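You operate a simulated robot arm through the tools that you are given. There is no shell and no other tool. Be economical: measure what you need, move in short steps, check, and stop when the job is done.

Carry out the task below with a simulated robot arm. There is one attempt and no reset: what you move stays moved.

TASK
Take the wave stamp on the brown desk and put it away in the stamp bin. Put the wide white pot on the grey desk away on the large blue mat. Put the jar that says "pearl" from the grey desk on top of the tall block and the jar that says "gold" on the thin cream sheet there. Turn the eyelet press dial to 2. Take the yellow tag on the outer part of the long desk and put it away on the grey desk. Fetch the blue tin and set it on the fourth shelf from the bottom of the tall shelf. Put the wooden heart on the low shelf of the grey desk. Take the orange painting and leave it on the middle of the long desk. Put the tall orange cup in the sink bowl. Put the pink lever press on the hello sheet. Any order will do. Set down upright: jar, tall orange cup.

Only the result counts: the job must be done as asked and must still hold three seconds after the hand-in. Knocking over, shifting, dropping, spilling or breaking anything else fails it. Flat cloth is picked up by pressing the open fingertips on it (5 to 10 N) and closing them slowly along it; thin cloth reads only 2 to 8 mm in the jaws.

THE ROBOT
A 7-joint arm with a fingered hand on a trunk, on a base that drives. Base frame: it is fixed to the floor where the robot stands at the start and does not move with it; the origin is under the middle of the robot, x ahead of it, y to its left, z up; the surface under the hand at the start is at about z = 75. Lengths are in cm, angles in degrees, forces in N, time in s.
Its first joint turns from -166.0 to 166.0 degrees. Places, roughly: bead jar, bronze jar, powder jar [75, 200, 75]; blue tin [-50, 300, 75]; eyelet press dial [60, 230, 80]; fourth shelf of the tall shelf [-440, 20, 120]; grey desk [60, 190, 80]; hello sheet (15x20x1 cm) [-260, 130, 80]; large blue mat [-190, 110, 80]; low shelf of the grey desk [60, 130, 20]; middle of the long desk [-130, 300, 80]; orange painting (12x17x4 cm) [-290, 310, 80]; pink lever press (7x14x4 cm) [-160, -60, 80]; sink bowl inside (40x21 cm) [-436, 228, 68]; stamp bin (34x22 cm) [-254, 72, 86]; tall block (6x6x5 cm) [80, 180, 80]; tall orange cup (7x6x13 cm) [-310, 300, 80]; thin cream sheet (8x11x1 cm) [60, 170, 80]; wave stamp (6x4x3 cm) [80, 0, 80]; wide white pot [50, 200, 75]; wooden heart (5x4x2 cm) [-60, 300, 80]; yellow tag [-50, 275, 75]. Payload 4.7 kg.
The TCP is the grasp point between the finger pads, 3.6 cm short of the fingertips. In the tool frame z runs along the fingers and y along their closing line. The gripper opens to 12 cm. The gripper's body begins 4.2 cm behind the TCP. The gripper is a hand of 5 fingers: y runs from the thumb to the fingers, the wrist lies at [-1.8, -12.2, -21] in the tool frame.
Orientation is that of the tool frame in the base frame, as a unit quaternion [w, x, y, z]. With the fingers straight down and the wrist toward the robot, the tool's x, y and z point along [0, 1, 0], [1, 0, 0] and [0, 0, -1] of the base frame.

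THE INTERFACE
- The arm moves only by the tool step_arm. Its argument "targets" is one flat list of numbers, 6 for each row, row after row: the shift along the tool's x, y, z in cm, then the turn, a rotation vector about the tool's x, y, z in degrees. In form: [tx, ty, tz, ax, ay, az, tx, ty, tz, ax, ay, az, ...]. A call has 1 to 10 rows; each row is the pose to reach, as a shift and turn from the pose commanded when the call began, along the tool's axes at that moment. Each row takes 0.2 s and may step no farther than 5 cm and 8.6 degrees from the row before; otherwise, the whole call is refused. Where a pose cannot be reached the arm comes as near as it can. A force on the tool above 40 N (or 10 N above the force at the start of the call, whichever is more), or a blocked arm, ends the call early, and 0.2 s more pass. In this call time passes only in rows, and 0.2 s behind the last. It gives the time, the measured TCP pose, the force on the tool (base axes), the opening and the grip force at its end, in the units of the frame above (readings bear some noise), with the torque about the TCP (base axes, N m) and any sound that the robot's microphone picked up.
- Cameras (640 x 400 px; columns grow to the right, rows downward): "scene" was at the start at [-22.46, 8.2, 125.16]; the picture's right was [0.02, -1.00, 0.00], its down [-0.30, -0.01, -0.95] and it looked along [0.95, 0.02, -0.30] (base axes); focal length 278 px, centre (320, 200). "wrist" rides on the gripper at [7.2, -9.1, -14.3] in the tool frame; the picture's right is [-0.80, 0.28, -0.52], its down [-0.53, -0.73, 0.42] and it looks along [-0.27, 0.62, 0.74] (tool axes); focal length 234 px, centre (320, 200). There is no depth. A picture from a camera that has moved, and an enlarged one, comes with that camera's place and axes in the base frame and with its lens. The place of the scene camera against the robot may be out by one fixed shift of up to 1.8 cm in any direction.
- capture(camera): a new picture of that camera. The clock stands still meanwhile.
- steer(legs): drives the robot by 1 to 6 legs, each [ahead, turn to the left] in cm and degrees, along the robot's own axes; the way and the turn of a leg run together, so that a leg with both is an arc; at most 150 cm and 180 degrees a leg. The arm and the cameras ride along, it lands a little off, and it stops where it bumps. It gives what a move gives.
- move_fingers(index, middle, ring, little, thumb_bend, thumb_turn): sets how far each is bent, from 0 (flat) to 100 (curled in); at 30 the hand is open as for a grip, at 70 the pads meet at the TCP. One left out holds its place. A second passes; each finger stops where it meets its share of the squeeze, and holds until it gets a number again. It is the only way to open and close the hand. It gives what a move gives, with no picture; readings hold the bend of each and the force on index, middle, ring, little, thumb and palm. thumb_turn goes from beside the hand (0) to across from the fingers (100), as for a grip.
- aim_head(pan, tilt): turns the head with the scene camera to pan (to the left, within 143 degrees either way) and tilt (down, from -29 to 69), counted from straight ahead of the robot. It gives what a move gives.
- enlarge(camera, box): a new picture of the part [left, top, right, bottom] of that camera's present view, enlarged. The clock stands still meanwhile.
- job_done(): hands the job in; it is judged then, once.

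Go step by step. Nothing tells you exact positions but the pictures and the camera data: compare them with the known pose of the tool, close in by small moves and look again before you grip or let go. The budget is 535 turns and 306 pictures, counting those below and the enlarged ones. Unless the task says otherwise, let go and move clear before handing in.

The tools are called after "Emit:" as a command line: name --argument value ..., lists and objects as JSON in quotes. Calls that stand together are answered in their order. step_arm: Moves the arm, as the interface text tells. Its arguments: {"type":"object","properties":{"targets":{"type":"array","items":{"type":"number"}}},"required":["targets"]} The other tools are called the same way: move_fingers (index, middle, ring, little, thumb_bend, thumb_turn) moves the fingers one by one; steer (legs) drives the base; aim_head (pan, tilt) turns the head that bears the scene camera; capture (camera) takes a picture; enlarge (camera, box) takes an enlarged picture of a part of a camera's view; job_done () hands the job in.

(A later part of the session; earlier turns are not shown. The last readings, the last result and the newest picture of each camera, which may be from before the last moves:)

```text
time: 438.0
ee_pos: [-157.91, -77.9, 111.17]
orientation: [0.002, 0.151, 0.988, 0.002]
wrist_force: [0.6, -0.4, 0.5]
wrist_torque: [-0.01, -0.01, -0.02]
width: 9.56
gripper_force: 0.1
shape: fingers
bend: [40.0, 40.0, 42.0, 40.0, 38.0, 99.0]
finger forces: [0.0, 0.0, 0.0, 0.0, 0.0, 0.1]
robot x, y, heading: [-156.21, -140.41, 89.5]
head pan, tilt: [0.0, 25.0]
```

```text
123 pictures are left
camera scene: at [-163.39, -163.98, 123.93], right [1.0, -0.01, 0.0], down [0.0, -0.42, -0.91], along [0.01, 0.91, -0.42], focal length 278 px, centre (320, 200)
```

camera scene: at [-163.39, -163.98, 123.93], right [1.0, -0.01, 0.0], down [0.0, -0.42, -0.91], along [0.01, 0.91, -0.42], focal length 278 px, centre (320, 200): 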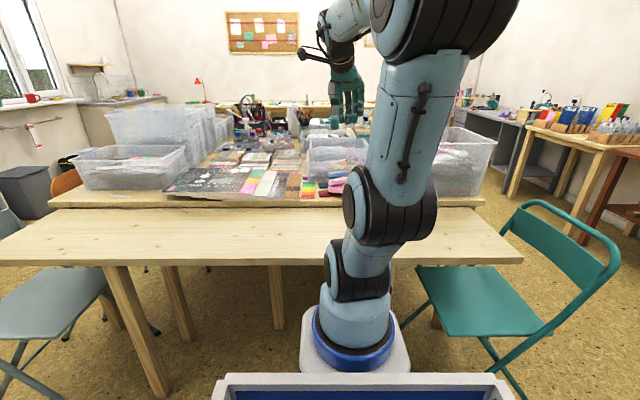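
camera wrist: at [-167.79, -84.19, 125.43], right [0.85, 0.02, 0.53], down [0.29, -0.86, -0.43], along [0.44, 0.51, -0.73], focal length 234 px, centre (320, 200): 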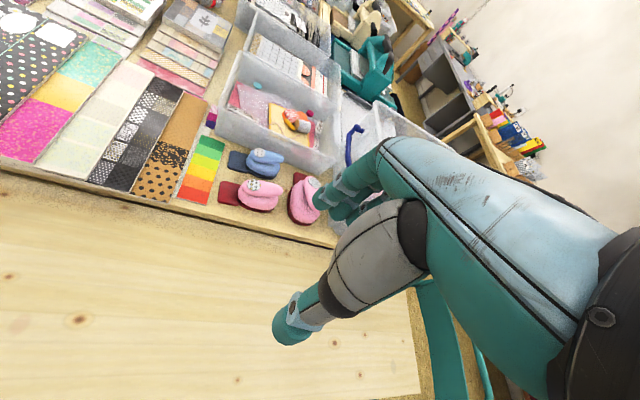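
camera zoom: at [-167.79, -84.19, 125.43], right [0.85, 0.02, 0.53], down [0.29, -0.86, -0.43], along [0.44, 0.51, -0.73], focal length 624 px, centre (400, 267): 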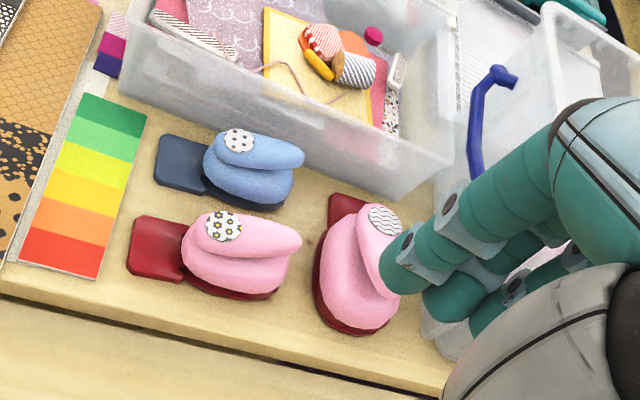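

I test how far the hand can turn counter-clockwise here.

Emit:
step_arm --targets '[0, 0, 0, 0, 0, -8, 0, 0, 0, 0, 0, -16, 0, 0, 0, 0, 0, -24, 0, 0, 0, 0, 0, -32, 0, 0, 0, 0, 0, -40]'

```text
time: 439.2
ee_pos: [-158.29, -77.81, 110.83]
orientation: [0.076, 0.007, 0.997, 0.011]
wrist_force: [0.5, 0.2, 0.2]
wrist_torque: [0.01, 0.01, 0.01]
width: 9.55
gripper_force: 0.0
shape: fingers
bend: [40.0, 40.0, 42.0, 40.0, 38.0, 99.0]
finger forces: [0.0, 0.0, 0.1, 0.1, 0.0, 0.0]
out of reach, approached as far as the arm can: row 1, 2, 3, 4, 5
robot x, y, heading: [-156.77, -140.29, 89.7]
head pan, tilt: [0.0, 25.0]
```

The limit sits just there. But turning the hand clockwise almost a full turn should reach the same pose from the other end of the joint. I level the hand and rotate clockwise in the air.

Emit:
step_arm --targets '[0, 0, 0, 0, 3, 6, 0, 0, 0, 0, 6, 12, 0, 0, 0, 0, 8.7, 18, 0, 0, 0, 0, 8.7, 26, 0, 0, 0, 0, 8.7, 34]'

Emit:
step_arm --targets '[0, 0, 0, 0, 0, 8, 0, 0, 0, 0, 0, 16, 0, 0, 0, 0, 0, 24, 0, 0, 0, 0, 0, 32, 0, 0, 0, 0, 0, 40, 0, 0, 0, 0, 0, 48, 0, 0, 0, 0, 0, 56, 0, 0, 0, 0, 0, 64, 0, 0, 0, 0, 0, 72, 0, 0, 0, 0, 0, 80]'

```text
time: 440.4
ee_pos: [-158.2, -78.04, 111.14]
orientation: [-0.005, 0.299, 0.954, 0.033]
wrist_force: [0.7, -0.2, -0.2]
wrist_torque: [-0.03, -0.01, -0.01]
width: 9.54
gripper_force: 0.1
shape: fingers
bend: [40.0, 40.0, 42.0, 40.0, 38.0, 99.0]
finger forces: [0.0, 0.0, 0.0, 0.0, 0.0, 0.0]
robot x, y, heading: [-156.86, -140.13, 89.7]
head pan, tilt: [0.0, 25.0]
```

```text
time: 442.6
ee_pos: [-158.13, -77.8, 111.16]
orientation: [-0.026, 0.842, 0.539, 0.022]
wrist_force: [0.1, 0.7, -0.2]
wrist_torque: [0.03, 0.02, -0.04]
width: 9.57
gripper_force: 0.1
shape: fingers
bend: [40.0, 40.0, 42.0, 40.0, 38.0, 99.0]
finger forces: [0.0, 0.0, 0.1, 0.0, 0.1, 0.0]
robot x, y, heading: [-156.31, -140.05, 90.1]
head pan, tilt: [0.0, 25.0]
```

It turns freely. I continue.

Emit:
step_arm --targets '[0, 0, 0, 0, 0, 8, 0, 0, 0, 0, 0, 16, 0, 0, 0, 0, 0, 24, 0, 0, 0, 0, 0, 32, 0, 0, 0, 0, 0, 40, 0, 0, 0, 0, 0, 48, 0, 0, 0, 0, 0, 56, 0, 0, 0, 0, 0, 64, 0, 0, 0, 0, 0, 72, 0, 0, 0, 0, 0, 80]'

Emit:
step_arm --targets '[0, 0, 0, 0, 0, 8, 0, 0, 0, 0, 0, 16, 0, 0, 0, 0, 0, 24, 0, 0, 0, 0, 0, 32, 0, 0, 0, 0, 0, 40, 0, 0, 0, 0, 0, 48, 0, 0, 0, 0, 0, 56, 0, 0, 0, 0, 0, 64, 0, 0, 0, 0, 0, 72, 0, 0, 0, 0, 0, 80]'

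```text
time: 444.8
ee_pos: [-138.47, -80.46, 110.8]
orientation: [-0.019, 0.997, -0.019, 0.074]
wrist_force: [0.3, -0.1, -0.2]
wrist_torque: [0.0, 0.0, -0.03]
width: 9.57
gripper_force: 0.1
shape: fingers
bend: [40.0, 40.0, 42.0, 40.0, 38.0, 99.0]
finger forces: [0.1, 0.0, 0.0, 0.0, 0.0, 0.0]
out of reach, approached as far as the arm can: row 4, 5, 6, 7, 8, 9, 10
robot x, y, heading: [-156.55, -139.68, 89.5]
head pan, tilt: [0.0, 25.0]
```

```text
time: 447.0
ee_pos: [-122.51, -90.12, 111.29]
orientation: [-0.067, 0.793, -0.525, 0.3]
wrist_force: [2.7, -0.8, -0.8]
wrist_torque: [0.1, 0.15, 0.0]
width: 9.62
gripper_force: 0.1
shape: fingers
bend: [40.0, 40.0, 42.0, 40.0, 38.0, 99.0]
finger forces: [0.0, 0.0, 0.0, 0.0, 0.0, 0.0]
out of reach, approached as far as the arm can: row 1, 2, 3, 4, 5, 6, 7, 8, 9, 10
robot x, y, heading: [-156.68, -139.98, 89.7]
head pan, tilt: [0.0, 25.0]
```

It hit another limit. I look at the arm's posture now.

Emit:
capture --camera "scene"

```text
122 pictures are left
camera scene: at [-163.28, -164.04, 123.92], right [1.0, -0.01, 0.0], down [0.0, -0.42, -0.91], along [0.01, 0.91, -0.42], focal length 278 px, centre (320, 200)
```

scene: 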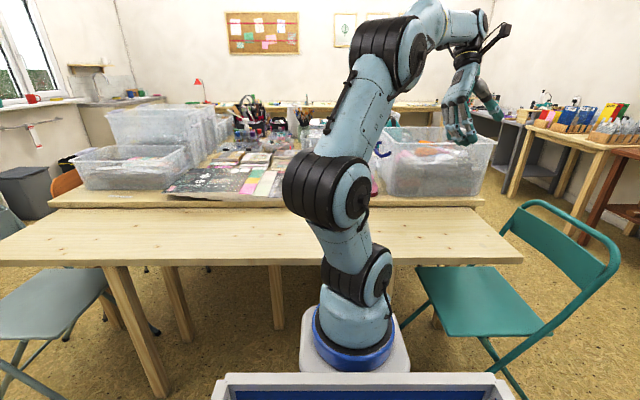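

The elbow has swung over. I unwind the hand back to a level, forward-right pose.

Emit:
step_arm --targets '[0, 0, 0, 1.3, -2.1, -7.5, 0, 0, 0, 2.6, -4.2, -15, 0, 0, 0, 4, -6.3, -22.5, 0, 0, 0, 5.3, -8.4, -30, 0, 0, 0, 6.6, -10.5, -37.5, 0, 0, 0, 7.9, -12.6, -45, 0, 0, 0, 9.3, -14.7, -52.5, 0, 0, 0, 10.6, -16.8, -60, 0, 0, 0, 11.9, -18.9, -67.5, 0, 0, 0, 13.2, -21, -75]'

Emit:
step_arm --targets '[0, 0, 0, 1.3, -2.1, -7.5, 0, 0, 0, 2.6, -4.2, -15, 0, 0, 0, 4, -6.3, -22.5, 0, 0, 0, 5.3, -8.4, -30, 0, 0, 0, 6.6, -10.5, -37.5, 0, 0, 0, 7.9, -12.6, -45, 0, 0, 0, 9.3, -14.7, -52.5, 0, 0, 0, 10.6, -16.8, -60, 0, 0, 0, 11.9, -18.9, -67.5, 0, 0, 0, 13.2, -21, -75]'

Emit:
capture --camera "scene"

```text
time: 449.2
ee_pos: [-122.02, -89.68, 111.26]
orientation: [-0.04, 0.973, 0.118, 0.194]
wrist_force: [-0.1, -0.1, -0.4]
wrist_torque: [-0.02, 0.02, 0.01]
width: 9.6
gripper_force: 0.1
shape: fingers
bend: [40.0, 40.0, 42.0, 40.0, 38.0, 99.0]
finger forces: [0.1, 0.1, 0.0, 0.0, 0.1, 0.0]
robot x, y, heading: [-156.68, -140.17, 89.5]
head pan, tilt: [0.0, 25.0]
```

```text
time: 451.4
ee_pos: [-121.96, -89.58, 111.21]
orientation: [0.002, 0.708, 0.706, -0.002]
wrist_force: [-0.3, -0.1, -0.5]
wrist_torque: [0.02, 0.0, -0.03]
width: 9.6
gripper_force: 0.1
shape: fingers
bend: [40.0, 40.0, 42.0, 40.0, 38.0, 99.0]
finger forces: [0.0, 0.0, 0.1, 0.1, 0.0, 0.1]
robot x, y, heading: [-156.85, -140.46, 89.4]
head pan, tilt: [0.0, 25.0]
```

```text
121 pictures are left
camera scene: at [-163.39, -163.97, 123.93], right [1.0, -0.01, 0.0], down [0.0, -0.42, -0.91], along [0.01, 0.91, -0.42], focal length 278 px, centre (320, 200)
```

scene: 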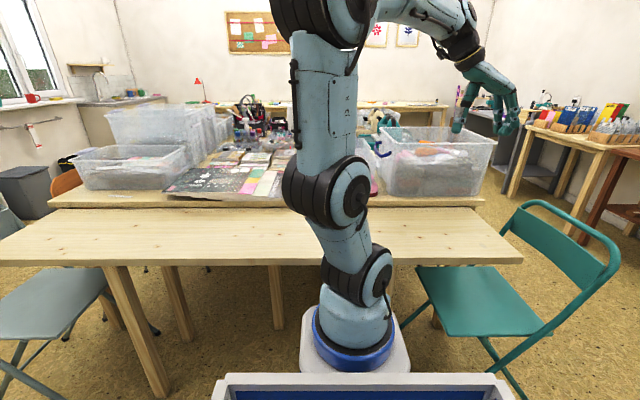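

The elbow is now on the favourable side. I bring the hand back over the press, turning counter-clockwise.

Emit:
step_arm --targets '[1.5, -4.1, 0, 0, 0, -8, 3, -8.2, 0, 0, 0, -16, 4.5, -12.3, 0, 0, 0, -24, 6, -16.4, 0, 0, 0, -32, 7.5, -20.5, 0, 0, 0, -40, 9, -24.6, 0, 0, 0, -48, 10.5, -28.7, 0, 0, 0, -56, 12, -32.8, 0, 0, 0, -64]'

Emit:
step_arm --targets '[0, 0, 0, 0, 0, -8, 0, 0, 0, 0, 0, -16, 0, 0, 0, 0, 0, -24, 0, 0, 0, 0, 0, -32, 0, 0, 0, 0, 0, -40, 0, 0, 0, 0, 0, -48]'

Emit:
capture --camera "wrist"

```text
time: 453.2
ee_pos: [-155.24, -77.56, 111.56]
orientation: [0.0, 0.227, 0.974, -0.003]
wrist_force: [-0.1, -1.1, 0.6]
wrist_torque: [-0.01, -0.05, 0.01]
width: 9.58
gripper_force: 0.0
shape: fingers
bend: [40.0, 40.0, 42.0, 40.0, 38.0, 99.0]
finger forces: [0.0, 0.0, 0.1, 0.0, 0.0, 0.0]
robot x, y, heading: [-156.16, -140.26, 89.6]
head pan, tilt: [0.0, 25.0]
```

```text
time: 454.6
ee_pos: [-154.87, -77.29, 111.19]
orientation: [0.076, 0.054, 0.996, 0.004]
wrist_force: [0.6, 0.9, 0.2]
wrist_torque: [-0.04, 0.03, 0.0]
width: 9.58
gripper_force: 0.0
shape: fingers
bend: [40.0, 40.0, 42.0, 40.0, 38.0, 99.0]
finger forces: [0.0, 0.0, 0.0, 0.0, 0.1, 0.0]
out of reach, approached as far as the arm can: row 2, 3, 4, 5, 6
robot x, y, heading: [-156.59, -140.11, 89.8]
head pan, tilt: [0.0, 25.0]
```

```text
120 pictures are left
camera wrist: at [-165.12, -85.61, 124.09], right [0.74, 0.19, 0.64], down [0.51, -0.79, -0.35], along [0.44, 0.59, -0.68], focal length 234 px, centre (320, 200)
```

wrist: 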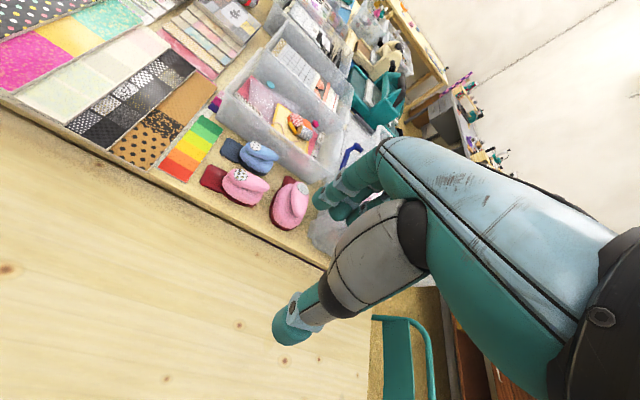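

Emit:
capture --camera "scene"

```text
119 pictures are left
camera scene: at [-163.39, -163.97, 123.93], right [1.0, -0.01, 0.0], down [0.0, -0.42, -0.91], along [0.01, 0.91, -0.42], focal length 278 px, centre (320, 200)
```

scene: 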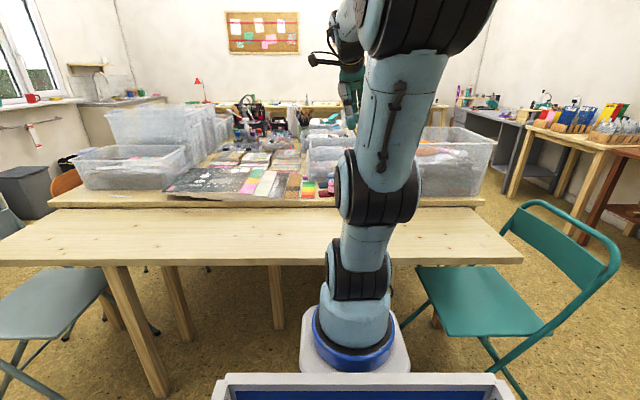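

I try a different order: back to the right with the hand turned, then rotate in place there and only then move left.

Emit:
step_arm --targets '[0, 0, 0, 0, 3, 6, 0, 0, 0, 0, 6, 12, 0, 0, 0, 0, 8.7, 20, 0, 0, 0, 0, 8.7, 28, 0, 0, 0, 0, 8.7, 36, 0, 0, 0, 0, 8.7, 44, 0, 0, 0, 0, 8.7, 52, 0, 0, 0, 0, 8.7, 60, 0, 0, 0, 0, 8.7, 68, 0, 0, 0, 0, 8.7, 76]'

Emit:
step_arm --targets '[0, 0, 0, 0, 0, 8, 0, 0, 0, 0, 0, 16, 0, 0, 0, 0, 0, 24, 0, 0, 0, 0, 0, 32]'

Emit:
capture --camera "scene"

```text
time: 456.8
ee_pos: [-154.75, -77.44, 111.19]
orientation: [-0.014, 0.657, 0.752, 0.054]
wrist_force: [0.3, -0.5, -0.7]
wrist_torque: [0.03, 0.03, 0.02]
width: 9.6
gripper_force: 0.1
shape: fingers
bend: [40.0, 40.0, 42.0, 40.0, 38.0, 99.0]
finger forces: [0.0, 0.0, 0.0, 0.1, 0.0, 0.0]
robot x, y, heading: [-156.01, -140.1, 89.5]
head pan, tilt: [0.0, 25.0]
```

```text
time: 457.8
ee_pos: [-154.78, -77.56, 111.31]
orientation: [-0.028, 0.838, 0.543, 0.048]
wrist_force: [-0.6, -0.3, -0.5]
wrist_torque: [-0.01, -0.01, 0.01]
width: 9.57
gripper_force: 0.2
shape: fingers
bend: [40.0, 40.0, 42.0, 40.0, 38.0, 99.0]
finger forces: [0.1, 0.0, 0.0, 0.0, 0.1, 0.0]
robot x, y, heading: [-156.28, -140.06, 89.7]
head pan, tilt: [0.0, 25.0]
```

```text
118 pictures are left
camera scene: at [-163.39, -163.98, 123.93], right [1.0, -0.01, 0.0], down [0.0, -0.42, -0.91], along [0.01, 0.91, -0.42], focal length 278 px, centre (320, 200)
```

scene: 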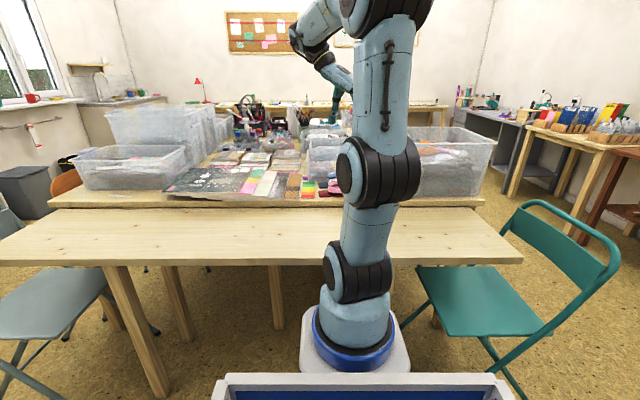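

I test whether the limit is wider at the actual grasp distance: moving out over the press area (still high) while turning counter-clockwise.

Emit:
step_arm --targets '[1.8, -1, 0, 0, -0.6, -8, 3.6, -2.1, 0, 0, -1.3, -16, 5.3, -3.1, 0, 0, -1.9, -24, 7.1, -4.2, 0, 0, -2.6, -32, 8.9, -5.2, 0, 0, -3.2, -40, 10.7, -6.2, 0, 0, -3.8, -48, 12.5, -7.3, 0, 0, -4.5, -56, 14.2, -8.3, 0, 0, -5.1, -64, 16, -9.4, 0, 0, -5.8, -72, 17.8, -10.4, 0, 0, -6.4, -80]'

Emit:
step_arm --targets '[0, 0, 0, 0, 0, -8, 0, 0, 0, 0, 0, -16, 0, 0, 0, 0, 0, -24, 0, 0, 0, 0, 0, -32, 0, 0, 0, 0, 0, -40]'

Emit:
capture --camera "wrist"

```text
time: 460.0
ee_pos: [-157.11, -57.08, 113.02]
orientation: [0.038, 0.293, 0.955, 0.012]
wrist_force: [-0.1, -0.3, 0.7]
wrist_torque: [0.0, 0.01, -0.01]
width: 9.58
gripper_force: 0.1
shape: fingers
bend: [40.0, 40.0, 42.0, 40.0, 38.0, 99.0]
finger forces: [0.0, 0.1, 0.1, 0.1, 0.0, 0.0]
robot x, y, heading: [-156.15, -140.47, 89.6]
head pan, tilt: [0.0, 25.0]
```

```text
time: 461.2
ee_pos: [-156.88, -57.08, 113.0]
orientation: [0.101, 0.005, 0.995, 0.007]
wrist_force: [-0.9, 0.8, 0.2]
wrist_torque: [-0.04, -0.02, 0.02]
width: 9.6
gripper_force: 0.1
shape: fingers
bend: [40.0, 40.0, 42.0, 40.0, 38.0, 99.0]
finger forces: [0.1, 0.1, 0.1, 0.0, 0.0, 0.0]
out of reach, approached as far as the arm can: row 4, 5
robot x, y, heading: [-156.18, -140.01, 89.7]
head pan, tilt: [0.0, 25.0]
```

```text
117 pictures are left
camera wrist: at [-167.0, -66.18, 125.41], right [0.68, 0.26, 0.68], down [0.6, -0.73, -0.32], along [0.41, 0.63, -0.66], focal length 234 px, centre (320, 200)
```

wrist: 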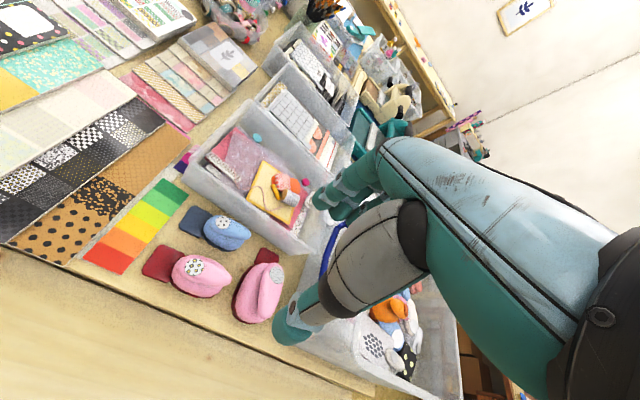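

At this reach the limit is near 80°. If I stand further east (near [-108, -136]) the arm comes at the press from the right angle. I level the hand and reposition.

Emit:
step_arm --targets '[0, 0, 0, 0, 4, 5, 0, -4, 0, 0, 8, 10, 0, -8, 0, 0, 11.6, 16]'

Emit:
steer --legs '[[-6, 0], [0, -90], [47, 0], [0, 90], [6, 0]]'

Emit:
capture --camera "scene"

```text
time: 462.0
ee_pos: [-157.15, -64.99, 112.88]
orientation: [-0.003, 0.143, 0.99, 0.02]
wrist_force: [-0.6, 0.2, -2.3]
wrist_torque: [-0.05, 0.01, 0.0]
width: 9.57
gripper_force: 0.1
shape: fingers
bend: [40.0, 40.0, 42.0, 40.0, 38.0, 99.0]
finger forces: [0.0, 0.0, 0.0, 0.1, 0.1, 0.0]
robot x, y, heading: [-156.69, -140.15, 89.6]
head pan, tilt: [0.0, 25.0]
```

```text
time: 471.4
ee_pos: [-64.58, -85.78, 112.92]
orientation: [0.005, 0.451, 0.892, 0.021]
wrist_force: [-0.7, -0.2, 0.3]
wrist_torque: [0.0, -0.01, -0.03]
width: 9.59
gripper_force: 0.1
shape: fingers
bend: [40.0, 40.0, 42.0, 40.0, 38.0, 99.0]
finger forces: [0.0, 0.0, 0.0, 0.0, 0.0, 0.0]
robot x, y, heading: [-109.45, -146.0, 52.3]
head pan, tilt: [0.0, 25.0]
stopped in leg 4: the robot was blocked; the commanded pose is now the measured one
```

```text
116 pictures are left
camera scene: at [-129.16, -159.91, 123.93], right [0.79, -0.61, 0.0], down [-0.26, -0.33, -0.91], along [0.55, 0.72, -0.42], focal length 278 px, centre (320, 200)
```

scene: 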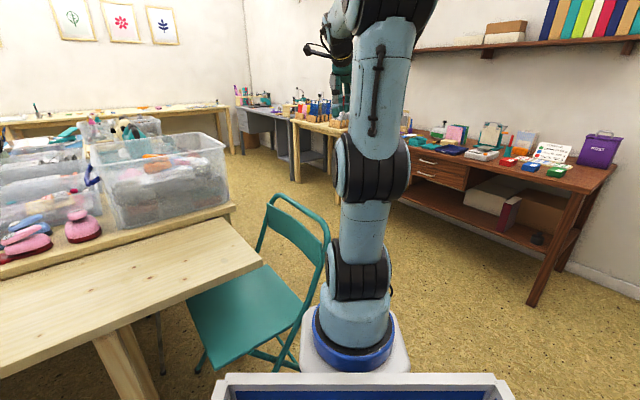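

Blocked while turning; probably the rear. I look behind.

Emit:
aim_head --pan -125 --tilt 45

Emit:
capture --camera "scene"

Emit:
aim_head --pan 125 --tilt 45

Emit:
capture --camera "scene"

```text
time: 473.5
ee_pos: [-64.5, -85.74, 112.92]
orientation: [0.005, 0.451, 0.892, 0.021]
wrist_force: [0.2, 0.5, 0.9]
wrist_torque: [0.0, 0.01, 0.02]
width: 9.58
gripper_force: 0.2
shape: fingers
bend: [40.0, 40.0, 42.0, 40.0, 38.0, 99.0]
finger forces: [0.0, 0.0, 0.1, 0.1, 0.0, 0.0]
robot x, y, heading: [-109.6, -146.55, 52.0]
head pan, tilt: [-125.0, 45.0]
```

```text
115 pictures are left
camera scene: at [-132.39, -174.95, 120.87], right [-0.95, -0.3, 0.0], down [-0.21, 0.68, -0.71], along [0.21, -0.68, -0.71], focal length 278 px, centre (320, 200)
```

scene: 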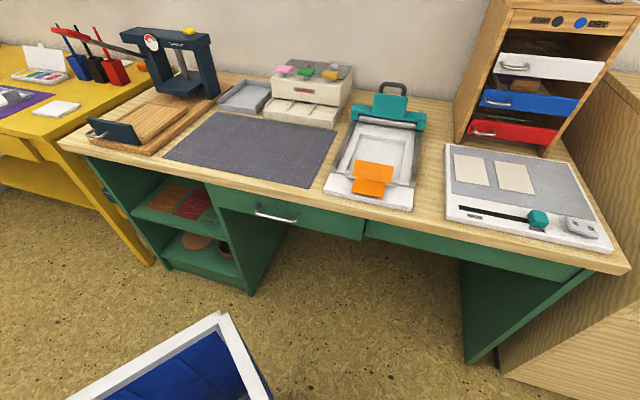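

```text
time: 477.0
ee_pos: [-64.59, -85.78, 112.92]
orientation: [0.005, 0.451, 0.892, 0.021]
wrist_force: [0.0, 0.1, 0.5]
wrist_torque: [-0.01, 0.04, 0.02]
width: 9.62
gripper_force: 0.0
shape: fingers
bend: [40.0, 40.0, 42.0, 40.0, 38.0, 99.0]
finger forces: [0.1, 0.0, 0.0, 0.0, 0.0, 0.0]
robot x, y, heading: [-109.52, -146.06, 52.1]
head pan, tilt: [125.0, 45.0]
```

```text
114 pictures are left
camera scene: at [-142.92, -166.79, 120.87], right [0.05, 1.0, 0.0], down [0.71, -0.03, -0.71], along [-0.71, 0.03, -0.71], focal length 278 px, centre (320, 200)
```

scene: 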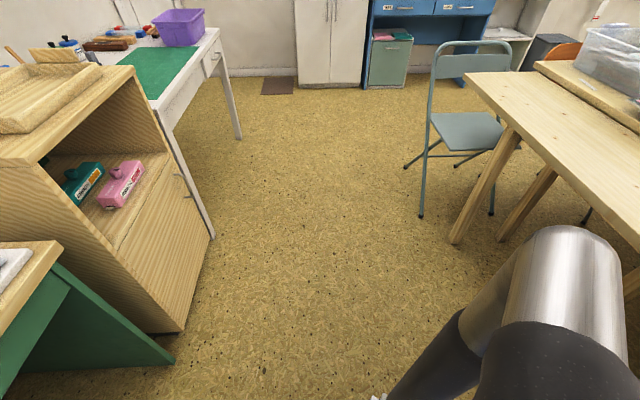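

The square base's front corner met the table edge while turning. I back off, finish the turn, then close in.

Emit:
steer --legs '[[-9, 0], [0, 38], [17, 0]]'

Emit:
aim_head --pan 20 --tilt 25

Emit:
capture --camera "scene"

```text
time: 480.9
ee_pos: [-117.8, -62.99, 112.7]
orientation: [-0.002, 0.129, 0.991, 0.02]
wrist_force: [0.3, 0.3, -0.8]
wrist_torque: [-0.02, 0.0, -0.01]
width: 9.58
gripper_force: 0.0
shape: fingers
bend: [40.0, 40.0, 42.0, 40.0, 38.0, 99.0]
finger forces: [0.0, 0.0, 0.0, 0.0, 0.1, 0.0]
robot x, y, heading: [-115.07, -137.74, 91.0]
head pan, tilt: [125.0, 45.0]
stopped in leg 3: the robot was blocked; the commanded pose is now the measured one
```

```text
time: 482.8
ee_pos: [-117.76, -62.93, 112.81]
orientation: [-0.002, 0.13, 0.991, 0.02]
wrist_force: [-1.0, 0.6, -0.1]
wrist_torque: [0.0, -0.01, 0.01]
width: 9.59
gripper_force: 0.1
shape: fingers
bend: [40.0, 40.0, 42.0, 40.0, 38.0, 99.0]
finger forces: [0.0, 0.0, 0.0, 0.0, 0.0, 0.0]
robot x, y, heading: [-114.98, -138.19, 91.1]
head pan, tilt: [20.0, 25.0]
```

```text
113 pictures are left
camera scene: at [-124.61, -162.68, 123.93], right [0.93, 0.36, 0.0], down [0.15, -0.39, -0.91], along [-0.33, 0.85, -0.42], focal length 278 px, centre (320, 200)
```

scene: 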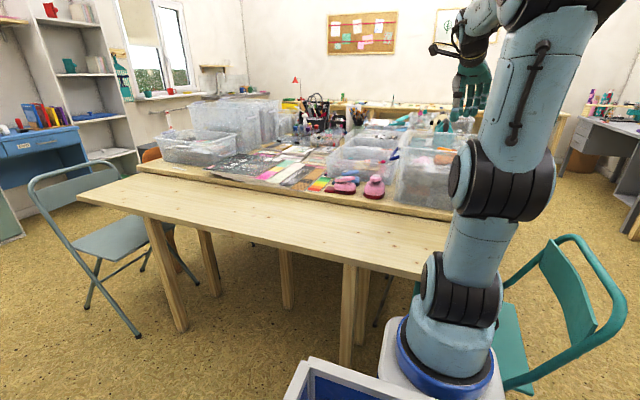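

I'm at [-115, -138] now. I swing the hand over toward the press.

Emit:
step_arm --targets '[4.7, -1.1, 0, 0.3, 0, -3, 9.4, -2.3, 0, 0.6, 0, -6, 14.1, -3.4, 0, 0.9, 0, -9, 18.8, -4.5, 0, 1.2, 0, -12, 23.5, -5.7, 0, 1.5, 0, -15, 28.2, -6.8, 0, 1.8, 0, -18, 32.9, -8, 0, 2.1, 0, -21, 37.6, -9.1, 0, 2.3, 0, -24]'

Emit:
capture --camera "wrist"

```text
time: 484.6
ee_pos: [-156.68, -61.95, 112.71]
orientation: [-0.001, -0.08, 0.997, 0.0]
wrist_force: [0.5, 0.3, 0.5]
wrist_torque: [0.0, 0.01, 0.02]
width: 9.6
gripper_force: 0.0
shape: fingers
bend: [40.0, 40.0, 42.0, 40.0, 38.0, 99.0]
finger forces: [0.0, 0.0, 0.0, 0.0, 0.0, 0.0]
robot x, y, heading: [-114.67, -138.23, 91.2]
head pan, tilt: [20.0, 25.0]
```

```text
112 pictures are left
camera wrist: at [-162.34, -72.09, 127.0], right [0.75, 0.4, 0.52], down [0.64, -0.64, -0.43], along [0.16, 0.66, -0.74], focal length 234 px, centre (320, 200)
```

wrist: 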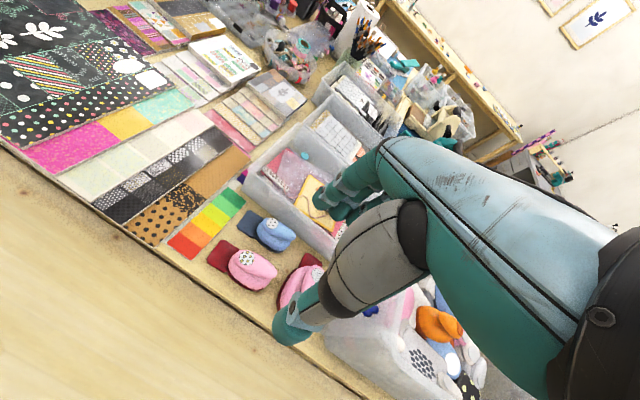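

Emit:
enlarge --camera "wrist" --box '[180, 190, 340, 310]'

```text
3.33 times, centred on (260, 250) of wrist
camera zoom: at [-162.34, -72.09, 127.0], right [0.75, 0.4, 0.52], down [0.64, -0.64, -0.43], along [0.16, 0.66, -0.74], focal length 781 px, centre (520, 33)
```

zoom: 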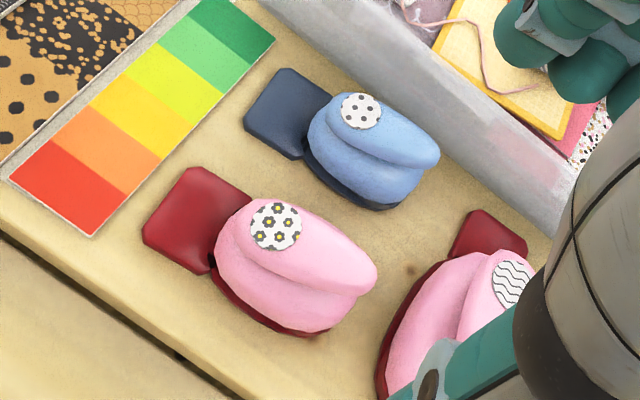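

The press's long side runs nearly along x, so this hand yaw (99°) fits. Its centre is about [-157, -54.7]; the blue press is 3.5 cm beyond, so I open only slightly wider than it. I move over and lower partway.

Emit:
move_fingers --index 43 --middle 43 --ring 43 --little 43 --thumb_bend 42

Emit:
step_arm --targets '[-0.4, 3.6, 0, 0, 0, 0, -0.9, 7.2, 0, 0, 0, 0, -0.9, 7.2, 5, 0, 0, 0, -0.9, 7.2, 10, 0, 0, 0, -0.9, 7.2, 15, 0, 0, 0, -0.9, 7.2, 20, 0, 0, 0]'

Emit:
capture --camera "wrist"

Emit:
enlarge --camera "wrist" --box '[200, 180, 400, 340]'

```text
time: 485.6
ee_pos: [-156.57, -62.08, 112.64]
orientation: [-0.001, -0.079, 0.997, 0.0]
wrist_force: [0.6, 0.8, 1.2]
wrist_torque: [-0.03, -0.03, -0.02]
width: 8.63
gripper_force: 0.1
shape: fingers
bend: [43.0, 43.0, 43.0, 43.0, 42.0, 99.0]
finger forces: [0.0, 0.0, 0.1, 0.0, 0.1, 0.0]
robot x, y, heading: [-114.96, -138.31, 91.2]
head pan, tilt: [20.0, 25.0]
```

```text
time: 487.0
ee_pos: [-156.84, -54.77, 93.07]
orientation: [-0.001, -0.079, 0.997, 0.001]
wrist_force: [0.6, 0.5, 1.6]
wrist_torque: [0.04, 0.0, -0.01]
width: 8.57
gripper_force: 0.1
shape: fingers
bend: [43.0, 43.0, 43.0, 43.0, 42.0, 99.0]
finger forces: [0.0, 0.0, 0.0, 0.0, 0.0, 0.1]
robot x, y, heading: [-115.22, -138.07, 91.3]
head pan, tilt: [20.0, 25.0]
```

```text
110 pictures are left
camera wrist: at [-162.47, -64.77, 107.4], right [0.75, 0.4, 0.52], down [0.64, -0.64, -0.43], along [0.16, 0.66, -0.74], focal length 234 px, centre (320, 200)
```

wrist: 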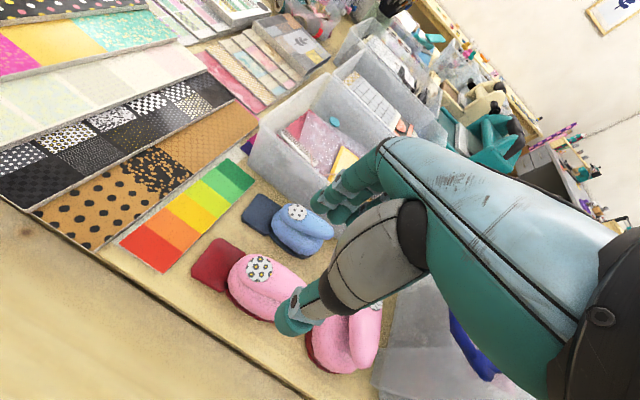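

```text
2.50 times, centred on (300, 260) of wrist
camera zoom: at [-162.47, -64.77, 107.4], right [0.75, 0.4, 0.52], down [0.64, -0.64, -0.43], along [0.16, 0.66, -0.74], focal length 585 px, centre (370, 50)
```

zoom: 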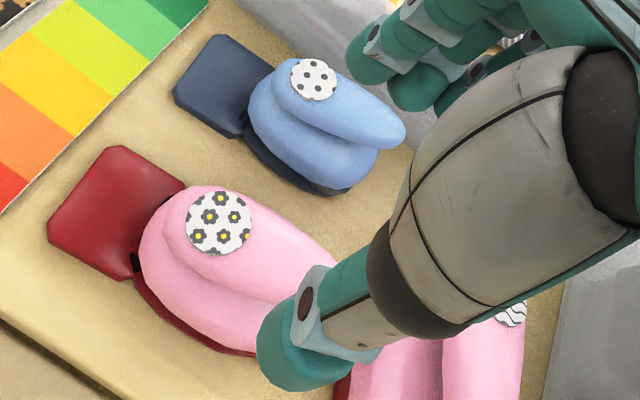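

Geometry confirmed: body y from -58.2 to -51.8. I lower further.

Emit:
step_arm --targets '[0, -0.2, 4, 0, 0, 0, 0, -0.2, 8, 0, 0, 0, 0, -0.2, 10, 0, 0, 0]'

Emit:
enlarge --camera "wrist" --box '[200, 130, 420, 350]'

```text
time: 487.8
ee_pos: [-156.85, -55.08, 82.9]
orientation: [-0.001, -0.079, 0.997, 0.001]
wrist_force: [0.0, 0.4, 0.5]
wrist_torque: [0.02, 0.0, -0.01]
width: 8.59
gripper_force: 0.2
shape: fingers
bend: [43.0, 43.0, 43.0, 43.0, 42.0, 99.0]
finger forces: [0.1, 0.0, 0.0, 0.1, 0.0, 0.1]
robot x, y, heading: [-115.2, -137.87, 90.8]
head pan, tilt: [20.0, 25.0]
```

```text
1.82 times, centred on (310, 240) of wrist
camera zoom: at [-162.64, -65.06, 97.16], right [0.75, 0.4, 0.52], down [0.64, -0.64, -0.43], along [0.16, 0.66, -0.74], focal length 426 px, centre (338, 127)
```

zoom: 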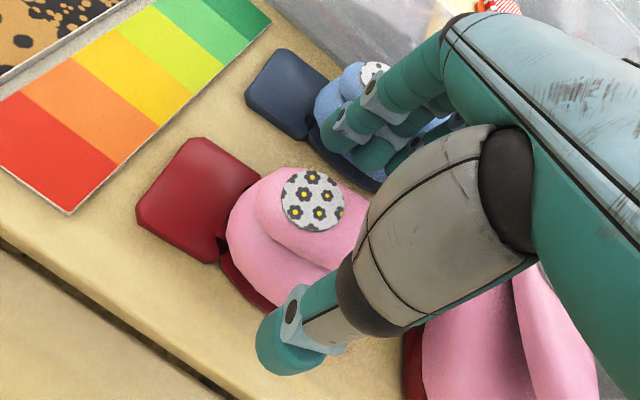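

The fingers pass close to the blue press; I bend them a little more before going down.

Emit:
move_fingers --index 46 --middle 46 --ring 46 --little 46

Emit:
step_arm --targets '[0, 0, 1.2, 0, 0, 0, 0, 0, 2.4, 0, 0, 0]'

Emit:
enlarge --camera "wrist" --box '[200, 130, 420, 350]'

```text
time: 488.8
ee_pos: [-156.93, -54.88, 82.78]
orientation: [-0.001, -0.079, 0.997, 0.0]
wrist_force: [-0.3, 0.5, -0.1]
wrist_torque: [0.02, -0.01, -0.02]
width: 8.16
gripper_force: 0.1
shape: fingers
bend: [46.0, 46.0, 46.0, 46.0, 42.0, 99.0]
finger forces: [0.2, 0.0, 0.0, 0.1, 0.0, 0.0]
robot x, y, heading: [-115.16, -138.23, 91.3]
head pan, tilt: [20.0, 25.0]
```

```text
time: 489.4
ee_pos: [-156.78, -54.97, 80.87]
orientation: [-0.004, -0.079, 0.997, 0.003]
wrist_force: [2.7, -3.7, 22.1]
wrist_torque: [1.34, -0.14, -0.18]
width: 8.14
gripper_force: 11.1
shape: fingers
bend: [46.0, 45.0, 46.0, 46.0, 42.0, 99.0]
finger forces: [0.0, 22.3, 0.0, 0.1, 0.0, 0.0]
robot x, y, heading: [-115.09, -138.08, 91.1]
head pan, tilt: [20.0, 25.0]
```

```text
1.82 times, centred on (310, 240) of wrist
camera zoom: at [-162.6, -65.07, 95.21], right [0.75, 0.4, 0.52], down [0.64, -0.64, -0.43], along [0.16, 0.66, -0.73], focal length 426 px, centre (338, 127)
```

zoom: 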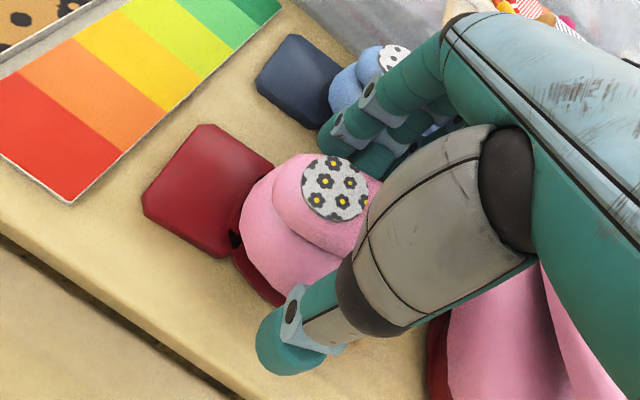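

The middle fingertip rests on something. I lift off at once and look.

Emit:
step_arm --targets '[0, 0, -1, 0, 0, 0, 0, 0, -4, 0, 0, 0, 0, -3, -8, 0, 0, 0, 0, -7.5, -10, 0, 0, 0, 0, -12, -11, 0, 0, 0]'

Emit:
enlarge --camera "wrist" --box '[200, 100, 400, 280]'

```text
time: 490.6
ee_pos: [-154.71, -66.99, 91.43]
orientation: [0.0, -0.08, 0.997, 0.0]
wrist_force: [-0.8, -1.4, -1.6]
wrist_torque: [0.04, 0.07, 0.02]
width: 8.1
gripper_force: 0.2
shape: fingers
bend: [46.0, 46.0, 46.0, 46.0, 42.0, 99.0]
finger forces: [0.0, 0.0, 0.0, 0.1, 0.0, 0.1]
robot x, y, heading: [-115.29, -138.09, 91.1]
head pan, tilt: [20.0, 25.0]
```

```text
2.22 times, centred on (300, 190) of wrist
camera zoom: at [-160.49, -76.94, 105.78], right [0.75, 0.4, 0.53], down [0.64, -0.64, -0.42], along [0.17, 0.65, -0.74], focal length 520 px, centre (364, 222)
```

zoom: 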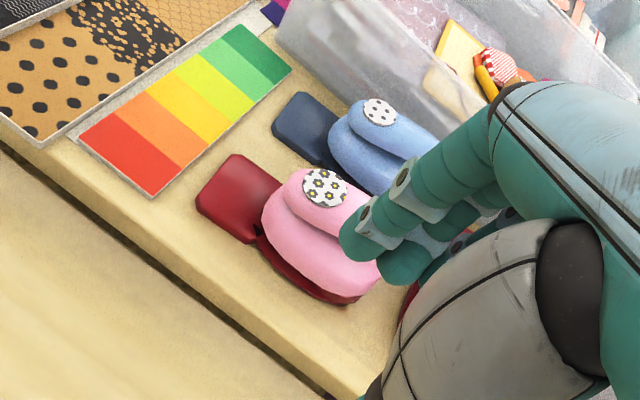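

The slot beside the blue press is too narrow for the fingers. I will first drag the pink press about 3.5 cm toward me by pressing lightly on its top. I bring the fingertips together above it.

Emit:
move_fingers --index 62 --middle 62 --ring 62 --little 62 --thumb_bend 62

Emit:
step_arm --targets '[0, 4.5, 0, 0, 0, 0, 0, 9, 0, 0, 0, 0, 0, 12, 1, 0, 0, 0, 0, 12, 4, 0, 0, 0, 0, 12, 6, 0, 0, 0]'

Emit:
enlarge --camera "wrist" --box '[200, 130, 420, 350]'

```text
time: 491.6
ee_pos: [-154.79, -66.88, 91.48]
orientation: [0.0, -0.08, 0.997, 0.0]
wrist_force: [-0.2, -0.4, -0.3]
wrist_torque: [0.03, -0.01, 0.01]
width: 2.76
gripper_force: 0.0
shape: fingers
bend: [62.0, 62.0, 62.0, 62.0, 62.0, 100.0]
finger forces: [0.0, 0.0, 0.0, 0.0, 0.0, 0.0]
robot x, y, heading: [-115.09, -138.29, 91.2]
head pan, tilt: [20.0, 25.0]
```

```text
time: 492.8
ee_pos: [-156.8, -54.99, 85.41]
orientation: [-0.001, -0.08, 0.997, 0.0]
wrist_force: [-0.6, 0.3, 0.5]
wrist_torque: [0.01, 0.0, 0.01]
width: 2.75
gripper_force: 0.5
shape: fingers
bend: [62.0, 62.0, 62.0, 62.0, 62.0, 100.0]
finger forces: [0.0, 0.1, 0.1, 0.2, 0.1, 0.1]
robot x, y, heading: [-114.63, -138.33, 91.2]
head pan, tilt: [20.0, 25.0]
```

```text
1.82 times, centred on (310, 240) of wrist
camera zoom: at [-162.56, -65.08, 99.84], right [0.75, 0.4, 0.52], down [0.64, -0.64, -0.43], along [0.16, 0.66, -0.74], focal length 426 px, centre (338, 127)
```

zoom: 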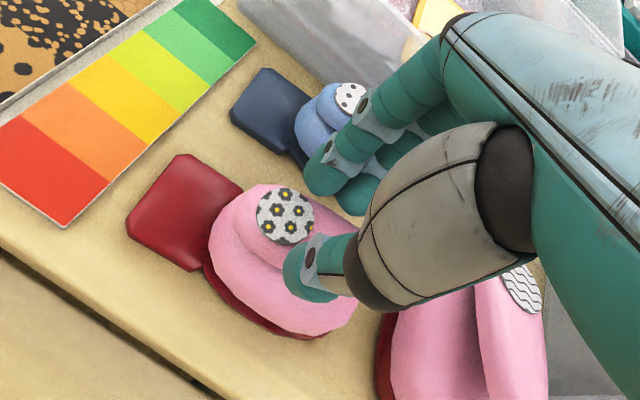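

Emit:
step_arm --targets '[0, 0, 0.6, 0, 0, 0, 0, 0, 1.2, 0, 0, 0]'

Emit:
step_arm --targets '[0, 0, 0.4, 0, 0, 0, 0, 0, 0.8, 0, 0, 0]'

```text
time: 493.4
ee_pos: [-156.85, -54.99, 84.54]
orientation: [-0.002, -0.08, 0.997, 0.002]
wrist_force: [1.7, -1.2, 18.3]
wrist_torque: [-0.3, -0.15, 0.02]
width: 2.81
gripper_force: 9.2
shape: fingers
bend: [62.0, 62.0, 62.0, 62.0, 62.0, 100.0]
finger forces: [2.3, 0.4, 0.0, 0.0, 15.4, 0.0]
robot x, y, heading: [-114.85, -137.97, 91.1]
head pan, tilt: [20.0, 25.0]
```

```text
time: 493.9
ee_pos: [-157.0, -54.9, 84.61]
orientation: [-0.005, -0.08, 0.997, 0.006]
wrist_force: [2.7, -3.2, 14.1]
wrist_torque: [-0.39, -0.2, 0.05]
width: 3.06
gripper_force: 7.6
shape: fingers
bend: [62.0, 62.0, 62.0, 62.0, 61.0, 100.0]
finger forces: [0.0, 0.0, 0.1, 0.0, 15.4, 0.0]
robot x, y, heading: [-115.45, -138.19, 91.0]
head pan, tilt: [20.0, 25.0]
stopped in row 2: the force on the tool passed its limit at 44 N (the readings are from after the stop); the commanded pose is now the measured one
```

Contact on top with about 14 N. I drag gently toward me.

Emit:
step_arm --targets '[0, -0.7, 0, 0, 0, 0, 0, -1.4, 0, 0, 0, 0, 0, -2.1, 0, 0, 0, 0, 0, -2.8, 0, 0, 0, 0, 0, -3.5, 0, 0, 0, 0]'

Emit:
enlarge --camera "wrist" --box '[200, 130, 420, 350]'

```text
time: 494.8
ee_pos: [-156.75, -56.71, 85.17]
orientation: [-0.009, -0.079, 0.997, 0.011]
wrist_force: [-0.9, 8.2, 13.1]
wrist_torque: [0.61, -0.01, -0.02]
width: 3.23
gripper_force: 7.7
shape: fingers
bend: [59.0, 59.0, 63.0, 62.0, 62.0, 100.0]
finger forces: [8.0, 5.9, 2.1, 0.0, 0.0, 0.0]
robot x, y, heading: [-114.94, -138.06, 91.4]
head pan, tilt: [20.0, 25.0]
stopped in row 4: the force on the tool passed its limit at 43 N (the readings are from after the stop); the commanded pose is now the measured one
```

```text
1.82 times, centred on (310, 240) of wrist
camera zoom: at [-162.23, -67.1, 99.4], right [0.76, 0.39, 0.52], down [0.63, -0.63, -0.45], along [0.15, 0.67, -0.73], focal length 426 px, centre (338, 127)
```

zoom: 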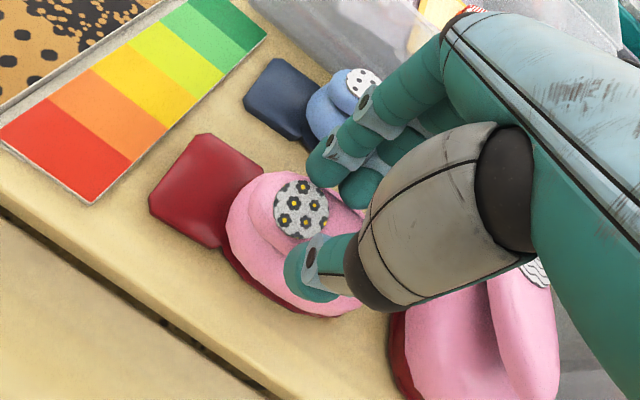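

The fingertips now hook its far edge; I ease the downward load and pull again gently.

Emit:
step_arm --targets '[0, 0, -0.4, 0, 0, 0, 0, -0.6, -0.4, 0, 0, 0, 0, -1.2, -0.4, 0, 0, 0, 0, -1.8, -0.4, 0, 0, 0]'

Emit:
enlarge --camera "wrist" --box '[200, 130, 420, 350]'

```text
time: 495.8
ee_pos: [-156.4, -58.79, 85.3]
orientation: [-0.008, -0.08, 0.997, 0.008]
wrist_force: [-0.7, 1.2, 5.5]
wrist_torque: [0.09, 0.09, 0.0]
width: 3.02
gripper_force: 3.1
shape: fingers
bend: [61.0, 62.0, 62.0, 62.0, 61.0, 100.0]
finger forces: [4.3, 0.2, 0.0, 0.1, 0.8, 0.0]
robot x, y, heading: [-115.03, -138.01, 91.0]
head pan, tilt: [20.0, 25.0]
```

```text
1.82 times, centred on (310, 240) of wrist
camera zoom: at [-161.93, -69.01, 99.48], right [0.76, 0.4, 0.52], down [0.64, -0.63, -0.44], along [0.15, 0.67, -0.73], focal length 426 px, centre (338, 127)
```

zoom: 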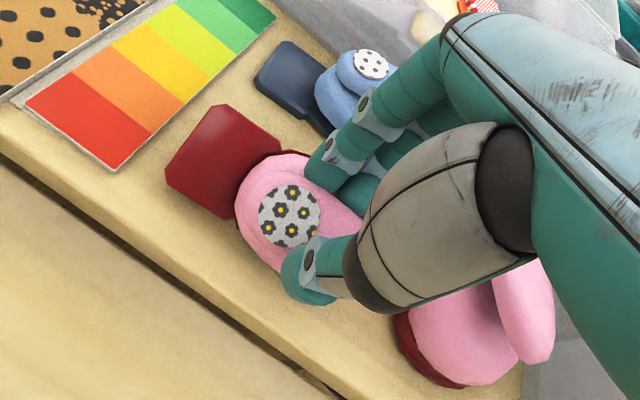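

The press seems tipped rather than slid. I lift off and look.

Emit:
step_arm --targets '[0, 0.5, -0.5, 0, 0, 0, 0, 1, -1.5, 0, 0, 0, 0, 1, -5, 0, 0, 0, 0, 1, -9, 0, 0, 0]'

Emit:
enlarge --camera "wrist" --box '[180, 100, 420, 340]'

```text
time: 496.8
ee_pos: [-156.34, -57.93, 94.21]
orientation: [-0.007, -0.08, 0.997, 0.008]
wrist_force: [-0.8, 0.6, -1.6]
wrist_torque: [0.01, -0.01, -0.02]
width: 2.75
gripper_force: 0.1
shape: fingers
bend: [62.0, 62.0, 62.0, 62.0, 62.0, 100.0]
finger forces: [0.0, 0.0, 0.0, 0.0, 0.0, 0.0]
robot x, y, heading: [-115.25, -138.32, 90.9]
head pan, tilt: [20.0, 25.0]
```

```text
1.67 times, centred on (300, 220) of wrist
camera zoom: at [-161.9, -68.18, 108.47], right [0.76, 0.4, 0.52], down [0.63, -0.63, -0.44], along [0.15, 0.67, -0.73], focal length 390 px, centre (353, 167)
```

zoom: 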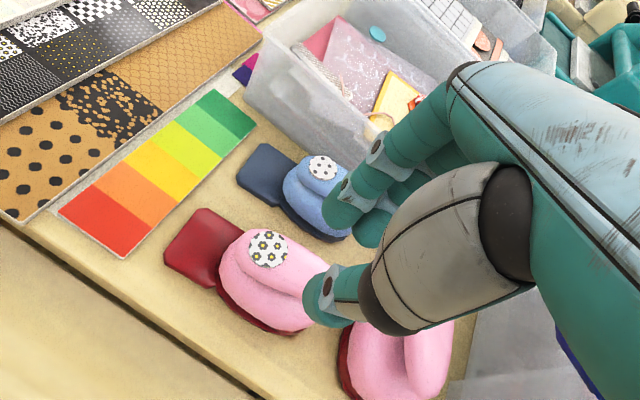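

It settled back upright, unmoved. I'll instead insert the fingers into the gap with better alignment: earlier contact pushed the hand south, so I was slightly too far north. I retry 0.6 cm further south, in small steps.

Emit:
move_fingers --index 46 --middle 46 --ring 46 --little 46 --thumb_bend 40

Emit:
step_arm --targets '[0.2, 1.2, 3, -0.5, 0.5, 0, 0.4, 2.3, 7, -0.9, 0.9, 0, 0.4, 2.3, 11, -0.9, 0.9, 0]'

Emit:
enlarge --camera "wrist" --box '[200, 130, 420, 350]'

```text
time: 497.8
ee_pos: [-156.44, -57.92, 94.19]
orientation: [-0.007, -0.079, 0.997, 0.009]
wrist_force: [-0.7, -0.4, -0.6]
wrist_torque: [0.0, -0.05, -0.04]
width: 8.36
gripper_force: 0.0
shape: fingers
bend: [46.0, 46.0, 46.0, 46.0, 40.0, 99.0]
finger forces: [0.1, 0.0, 0.0, 0.0, 0.1, 0.1]
robot x, y, heading: [-115.28, -138.05, 91.0]
head pan, tilt: [20.0, 25.0]
```

```text
time: 498.6
ee_pos: [-157.59, -55.25, 83.32]
orientation: [-0.016, -0.08, 0.997, 0.016]
wrist_force: [-0.2, -1.0, 1.1]
wrist_torque: [-0.03, -0.01, -0.01]
width: 8.35
gripper_force: 0.1
shape: fingers
bend: [46.0, 46.0, 46.0, 46.0, 40.0, 99.0]
finger forces: [0.1, 0.0, 0.1, 0.0, 0.1, 0.1]
robot x, y, heading: [-115.29, -138.25, 91.2]
head pan, tilt: [20.0, 25.0]
```

```text
1.82 times, centred on (310, 240) of wrist
camera zoom: at [-162.82, -65.75, 97.53], right [0.77, 0.39, 0.51], down [0.63, -0.63, -0.47], along [0.14, 0.68, -0.72], focal length 426 px, centre (338, 127)
```

zoom: 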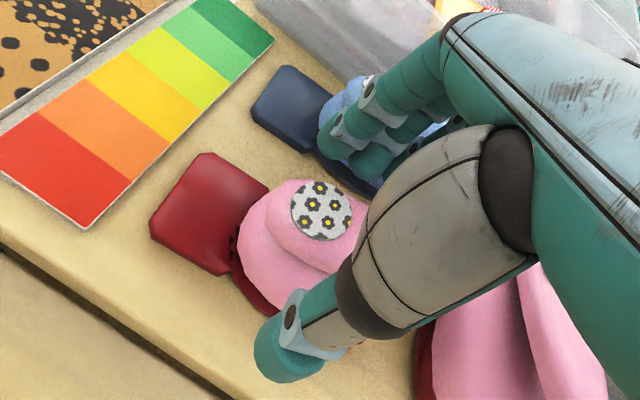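

I level the tiny tilt, shift 0.4 cm south, and lower in small steps.

Emit:
step_arm --targets '[0, -0.35, 0, 2, -1.7, 0, 0, -0.35, 1, 2, -1.7, 0]'

Emit:
enlarge --camera "wrist" --box '[240, 130, 400, 290]'

```text
time: 499.2
ee_pos: [-157.44, -55.66, 82.38]
orientation: [0.001, -0.08, 0.997, 0.001]
wrist_force: [0.0, 0.1, -0.1]
wrist_torque: [-0.01, 0.0, 0.02]
width: 8.36
gripper_force: 0.2
shape: fingers
bend: [46.0, 46.0, 46.0, 46.0, 40.0, 99.0]
finger forces: [0.0, 0.1, 0.0, 0.0, 0.0, 0.0]
robot x, y, heading: [-115.06, -138.0, 90.9]
head pan, tilt: [20.0, 25.0]
```

```text
2.50 times, centred on (320, 210) of wrist
camera zoom: at [-163.24, -65.67, 96.65], right [0.75, 0.4, 0.53], down [0.64, -0.64, -0.42], along [0.17, 0.66, -0.74], focal length 585 px, centre (320, 175)
```

zoom: 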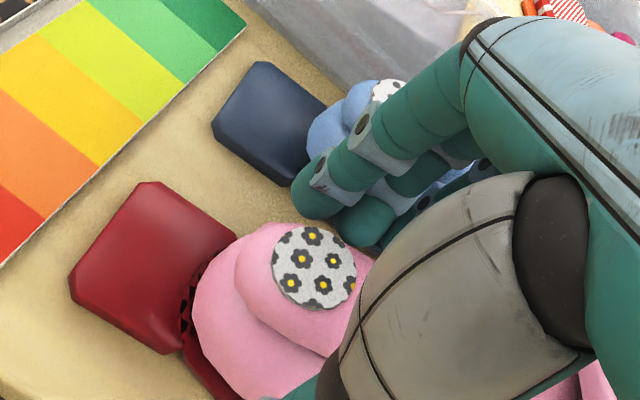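

The tips now line up with the gap. I lower further.

Emit:
step_arm --targets '[0, 0, 0.7, 0, 0, 0, 0, 0, 1.3, 0, 0, 0]'

Emit:
enlarge --camera "wrist" --box '[240, 130, 400, 290]'

```text
time: 499.8
ee_pos: [-157.4, -55.79, 80.96]
orientation: [0.001, -0.08, 0.997, 0.0]
wrist_force: [0.8, -0.3, -0.6]
wrist_torque: [0.02, -0.04, -0.03]
width: 8.36
gripper_force: 0.2
shape: fingers
bend: [46.0, 46.0, 46.0, 46.0, 40.0, 99.0]
finger forces: [0.0, 0.0, 0.0, 0.1, 0.0, 0.0]
robot x, y, heading: [-114.74, -138.13, 91.2]
head pan, tilt: [20.0, 25.0]
```

```text
2.50 times, centred on (320, 210) of wrist
camera zoom: at [-163.11, -65.69, 95.35], right [0.75, 0.4, 0.53], down [0.64, -0.64, -0.42], along [0.16, 0.66, -0.74], focal length 585 px, centre (320, 175)
```

zoom: 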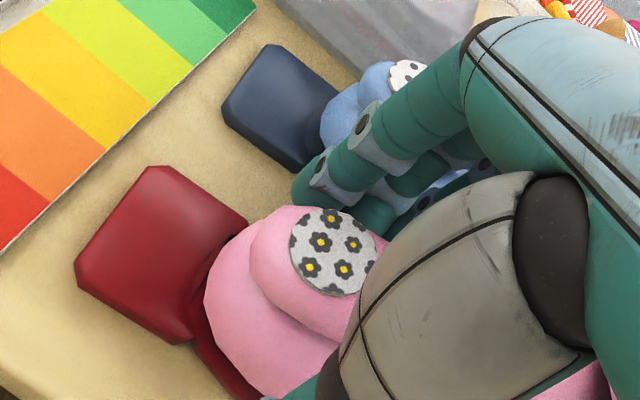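

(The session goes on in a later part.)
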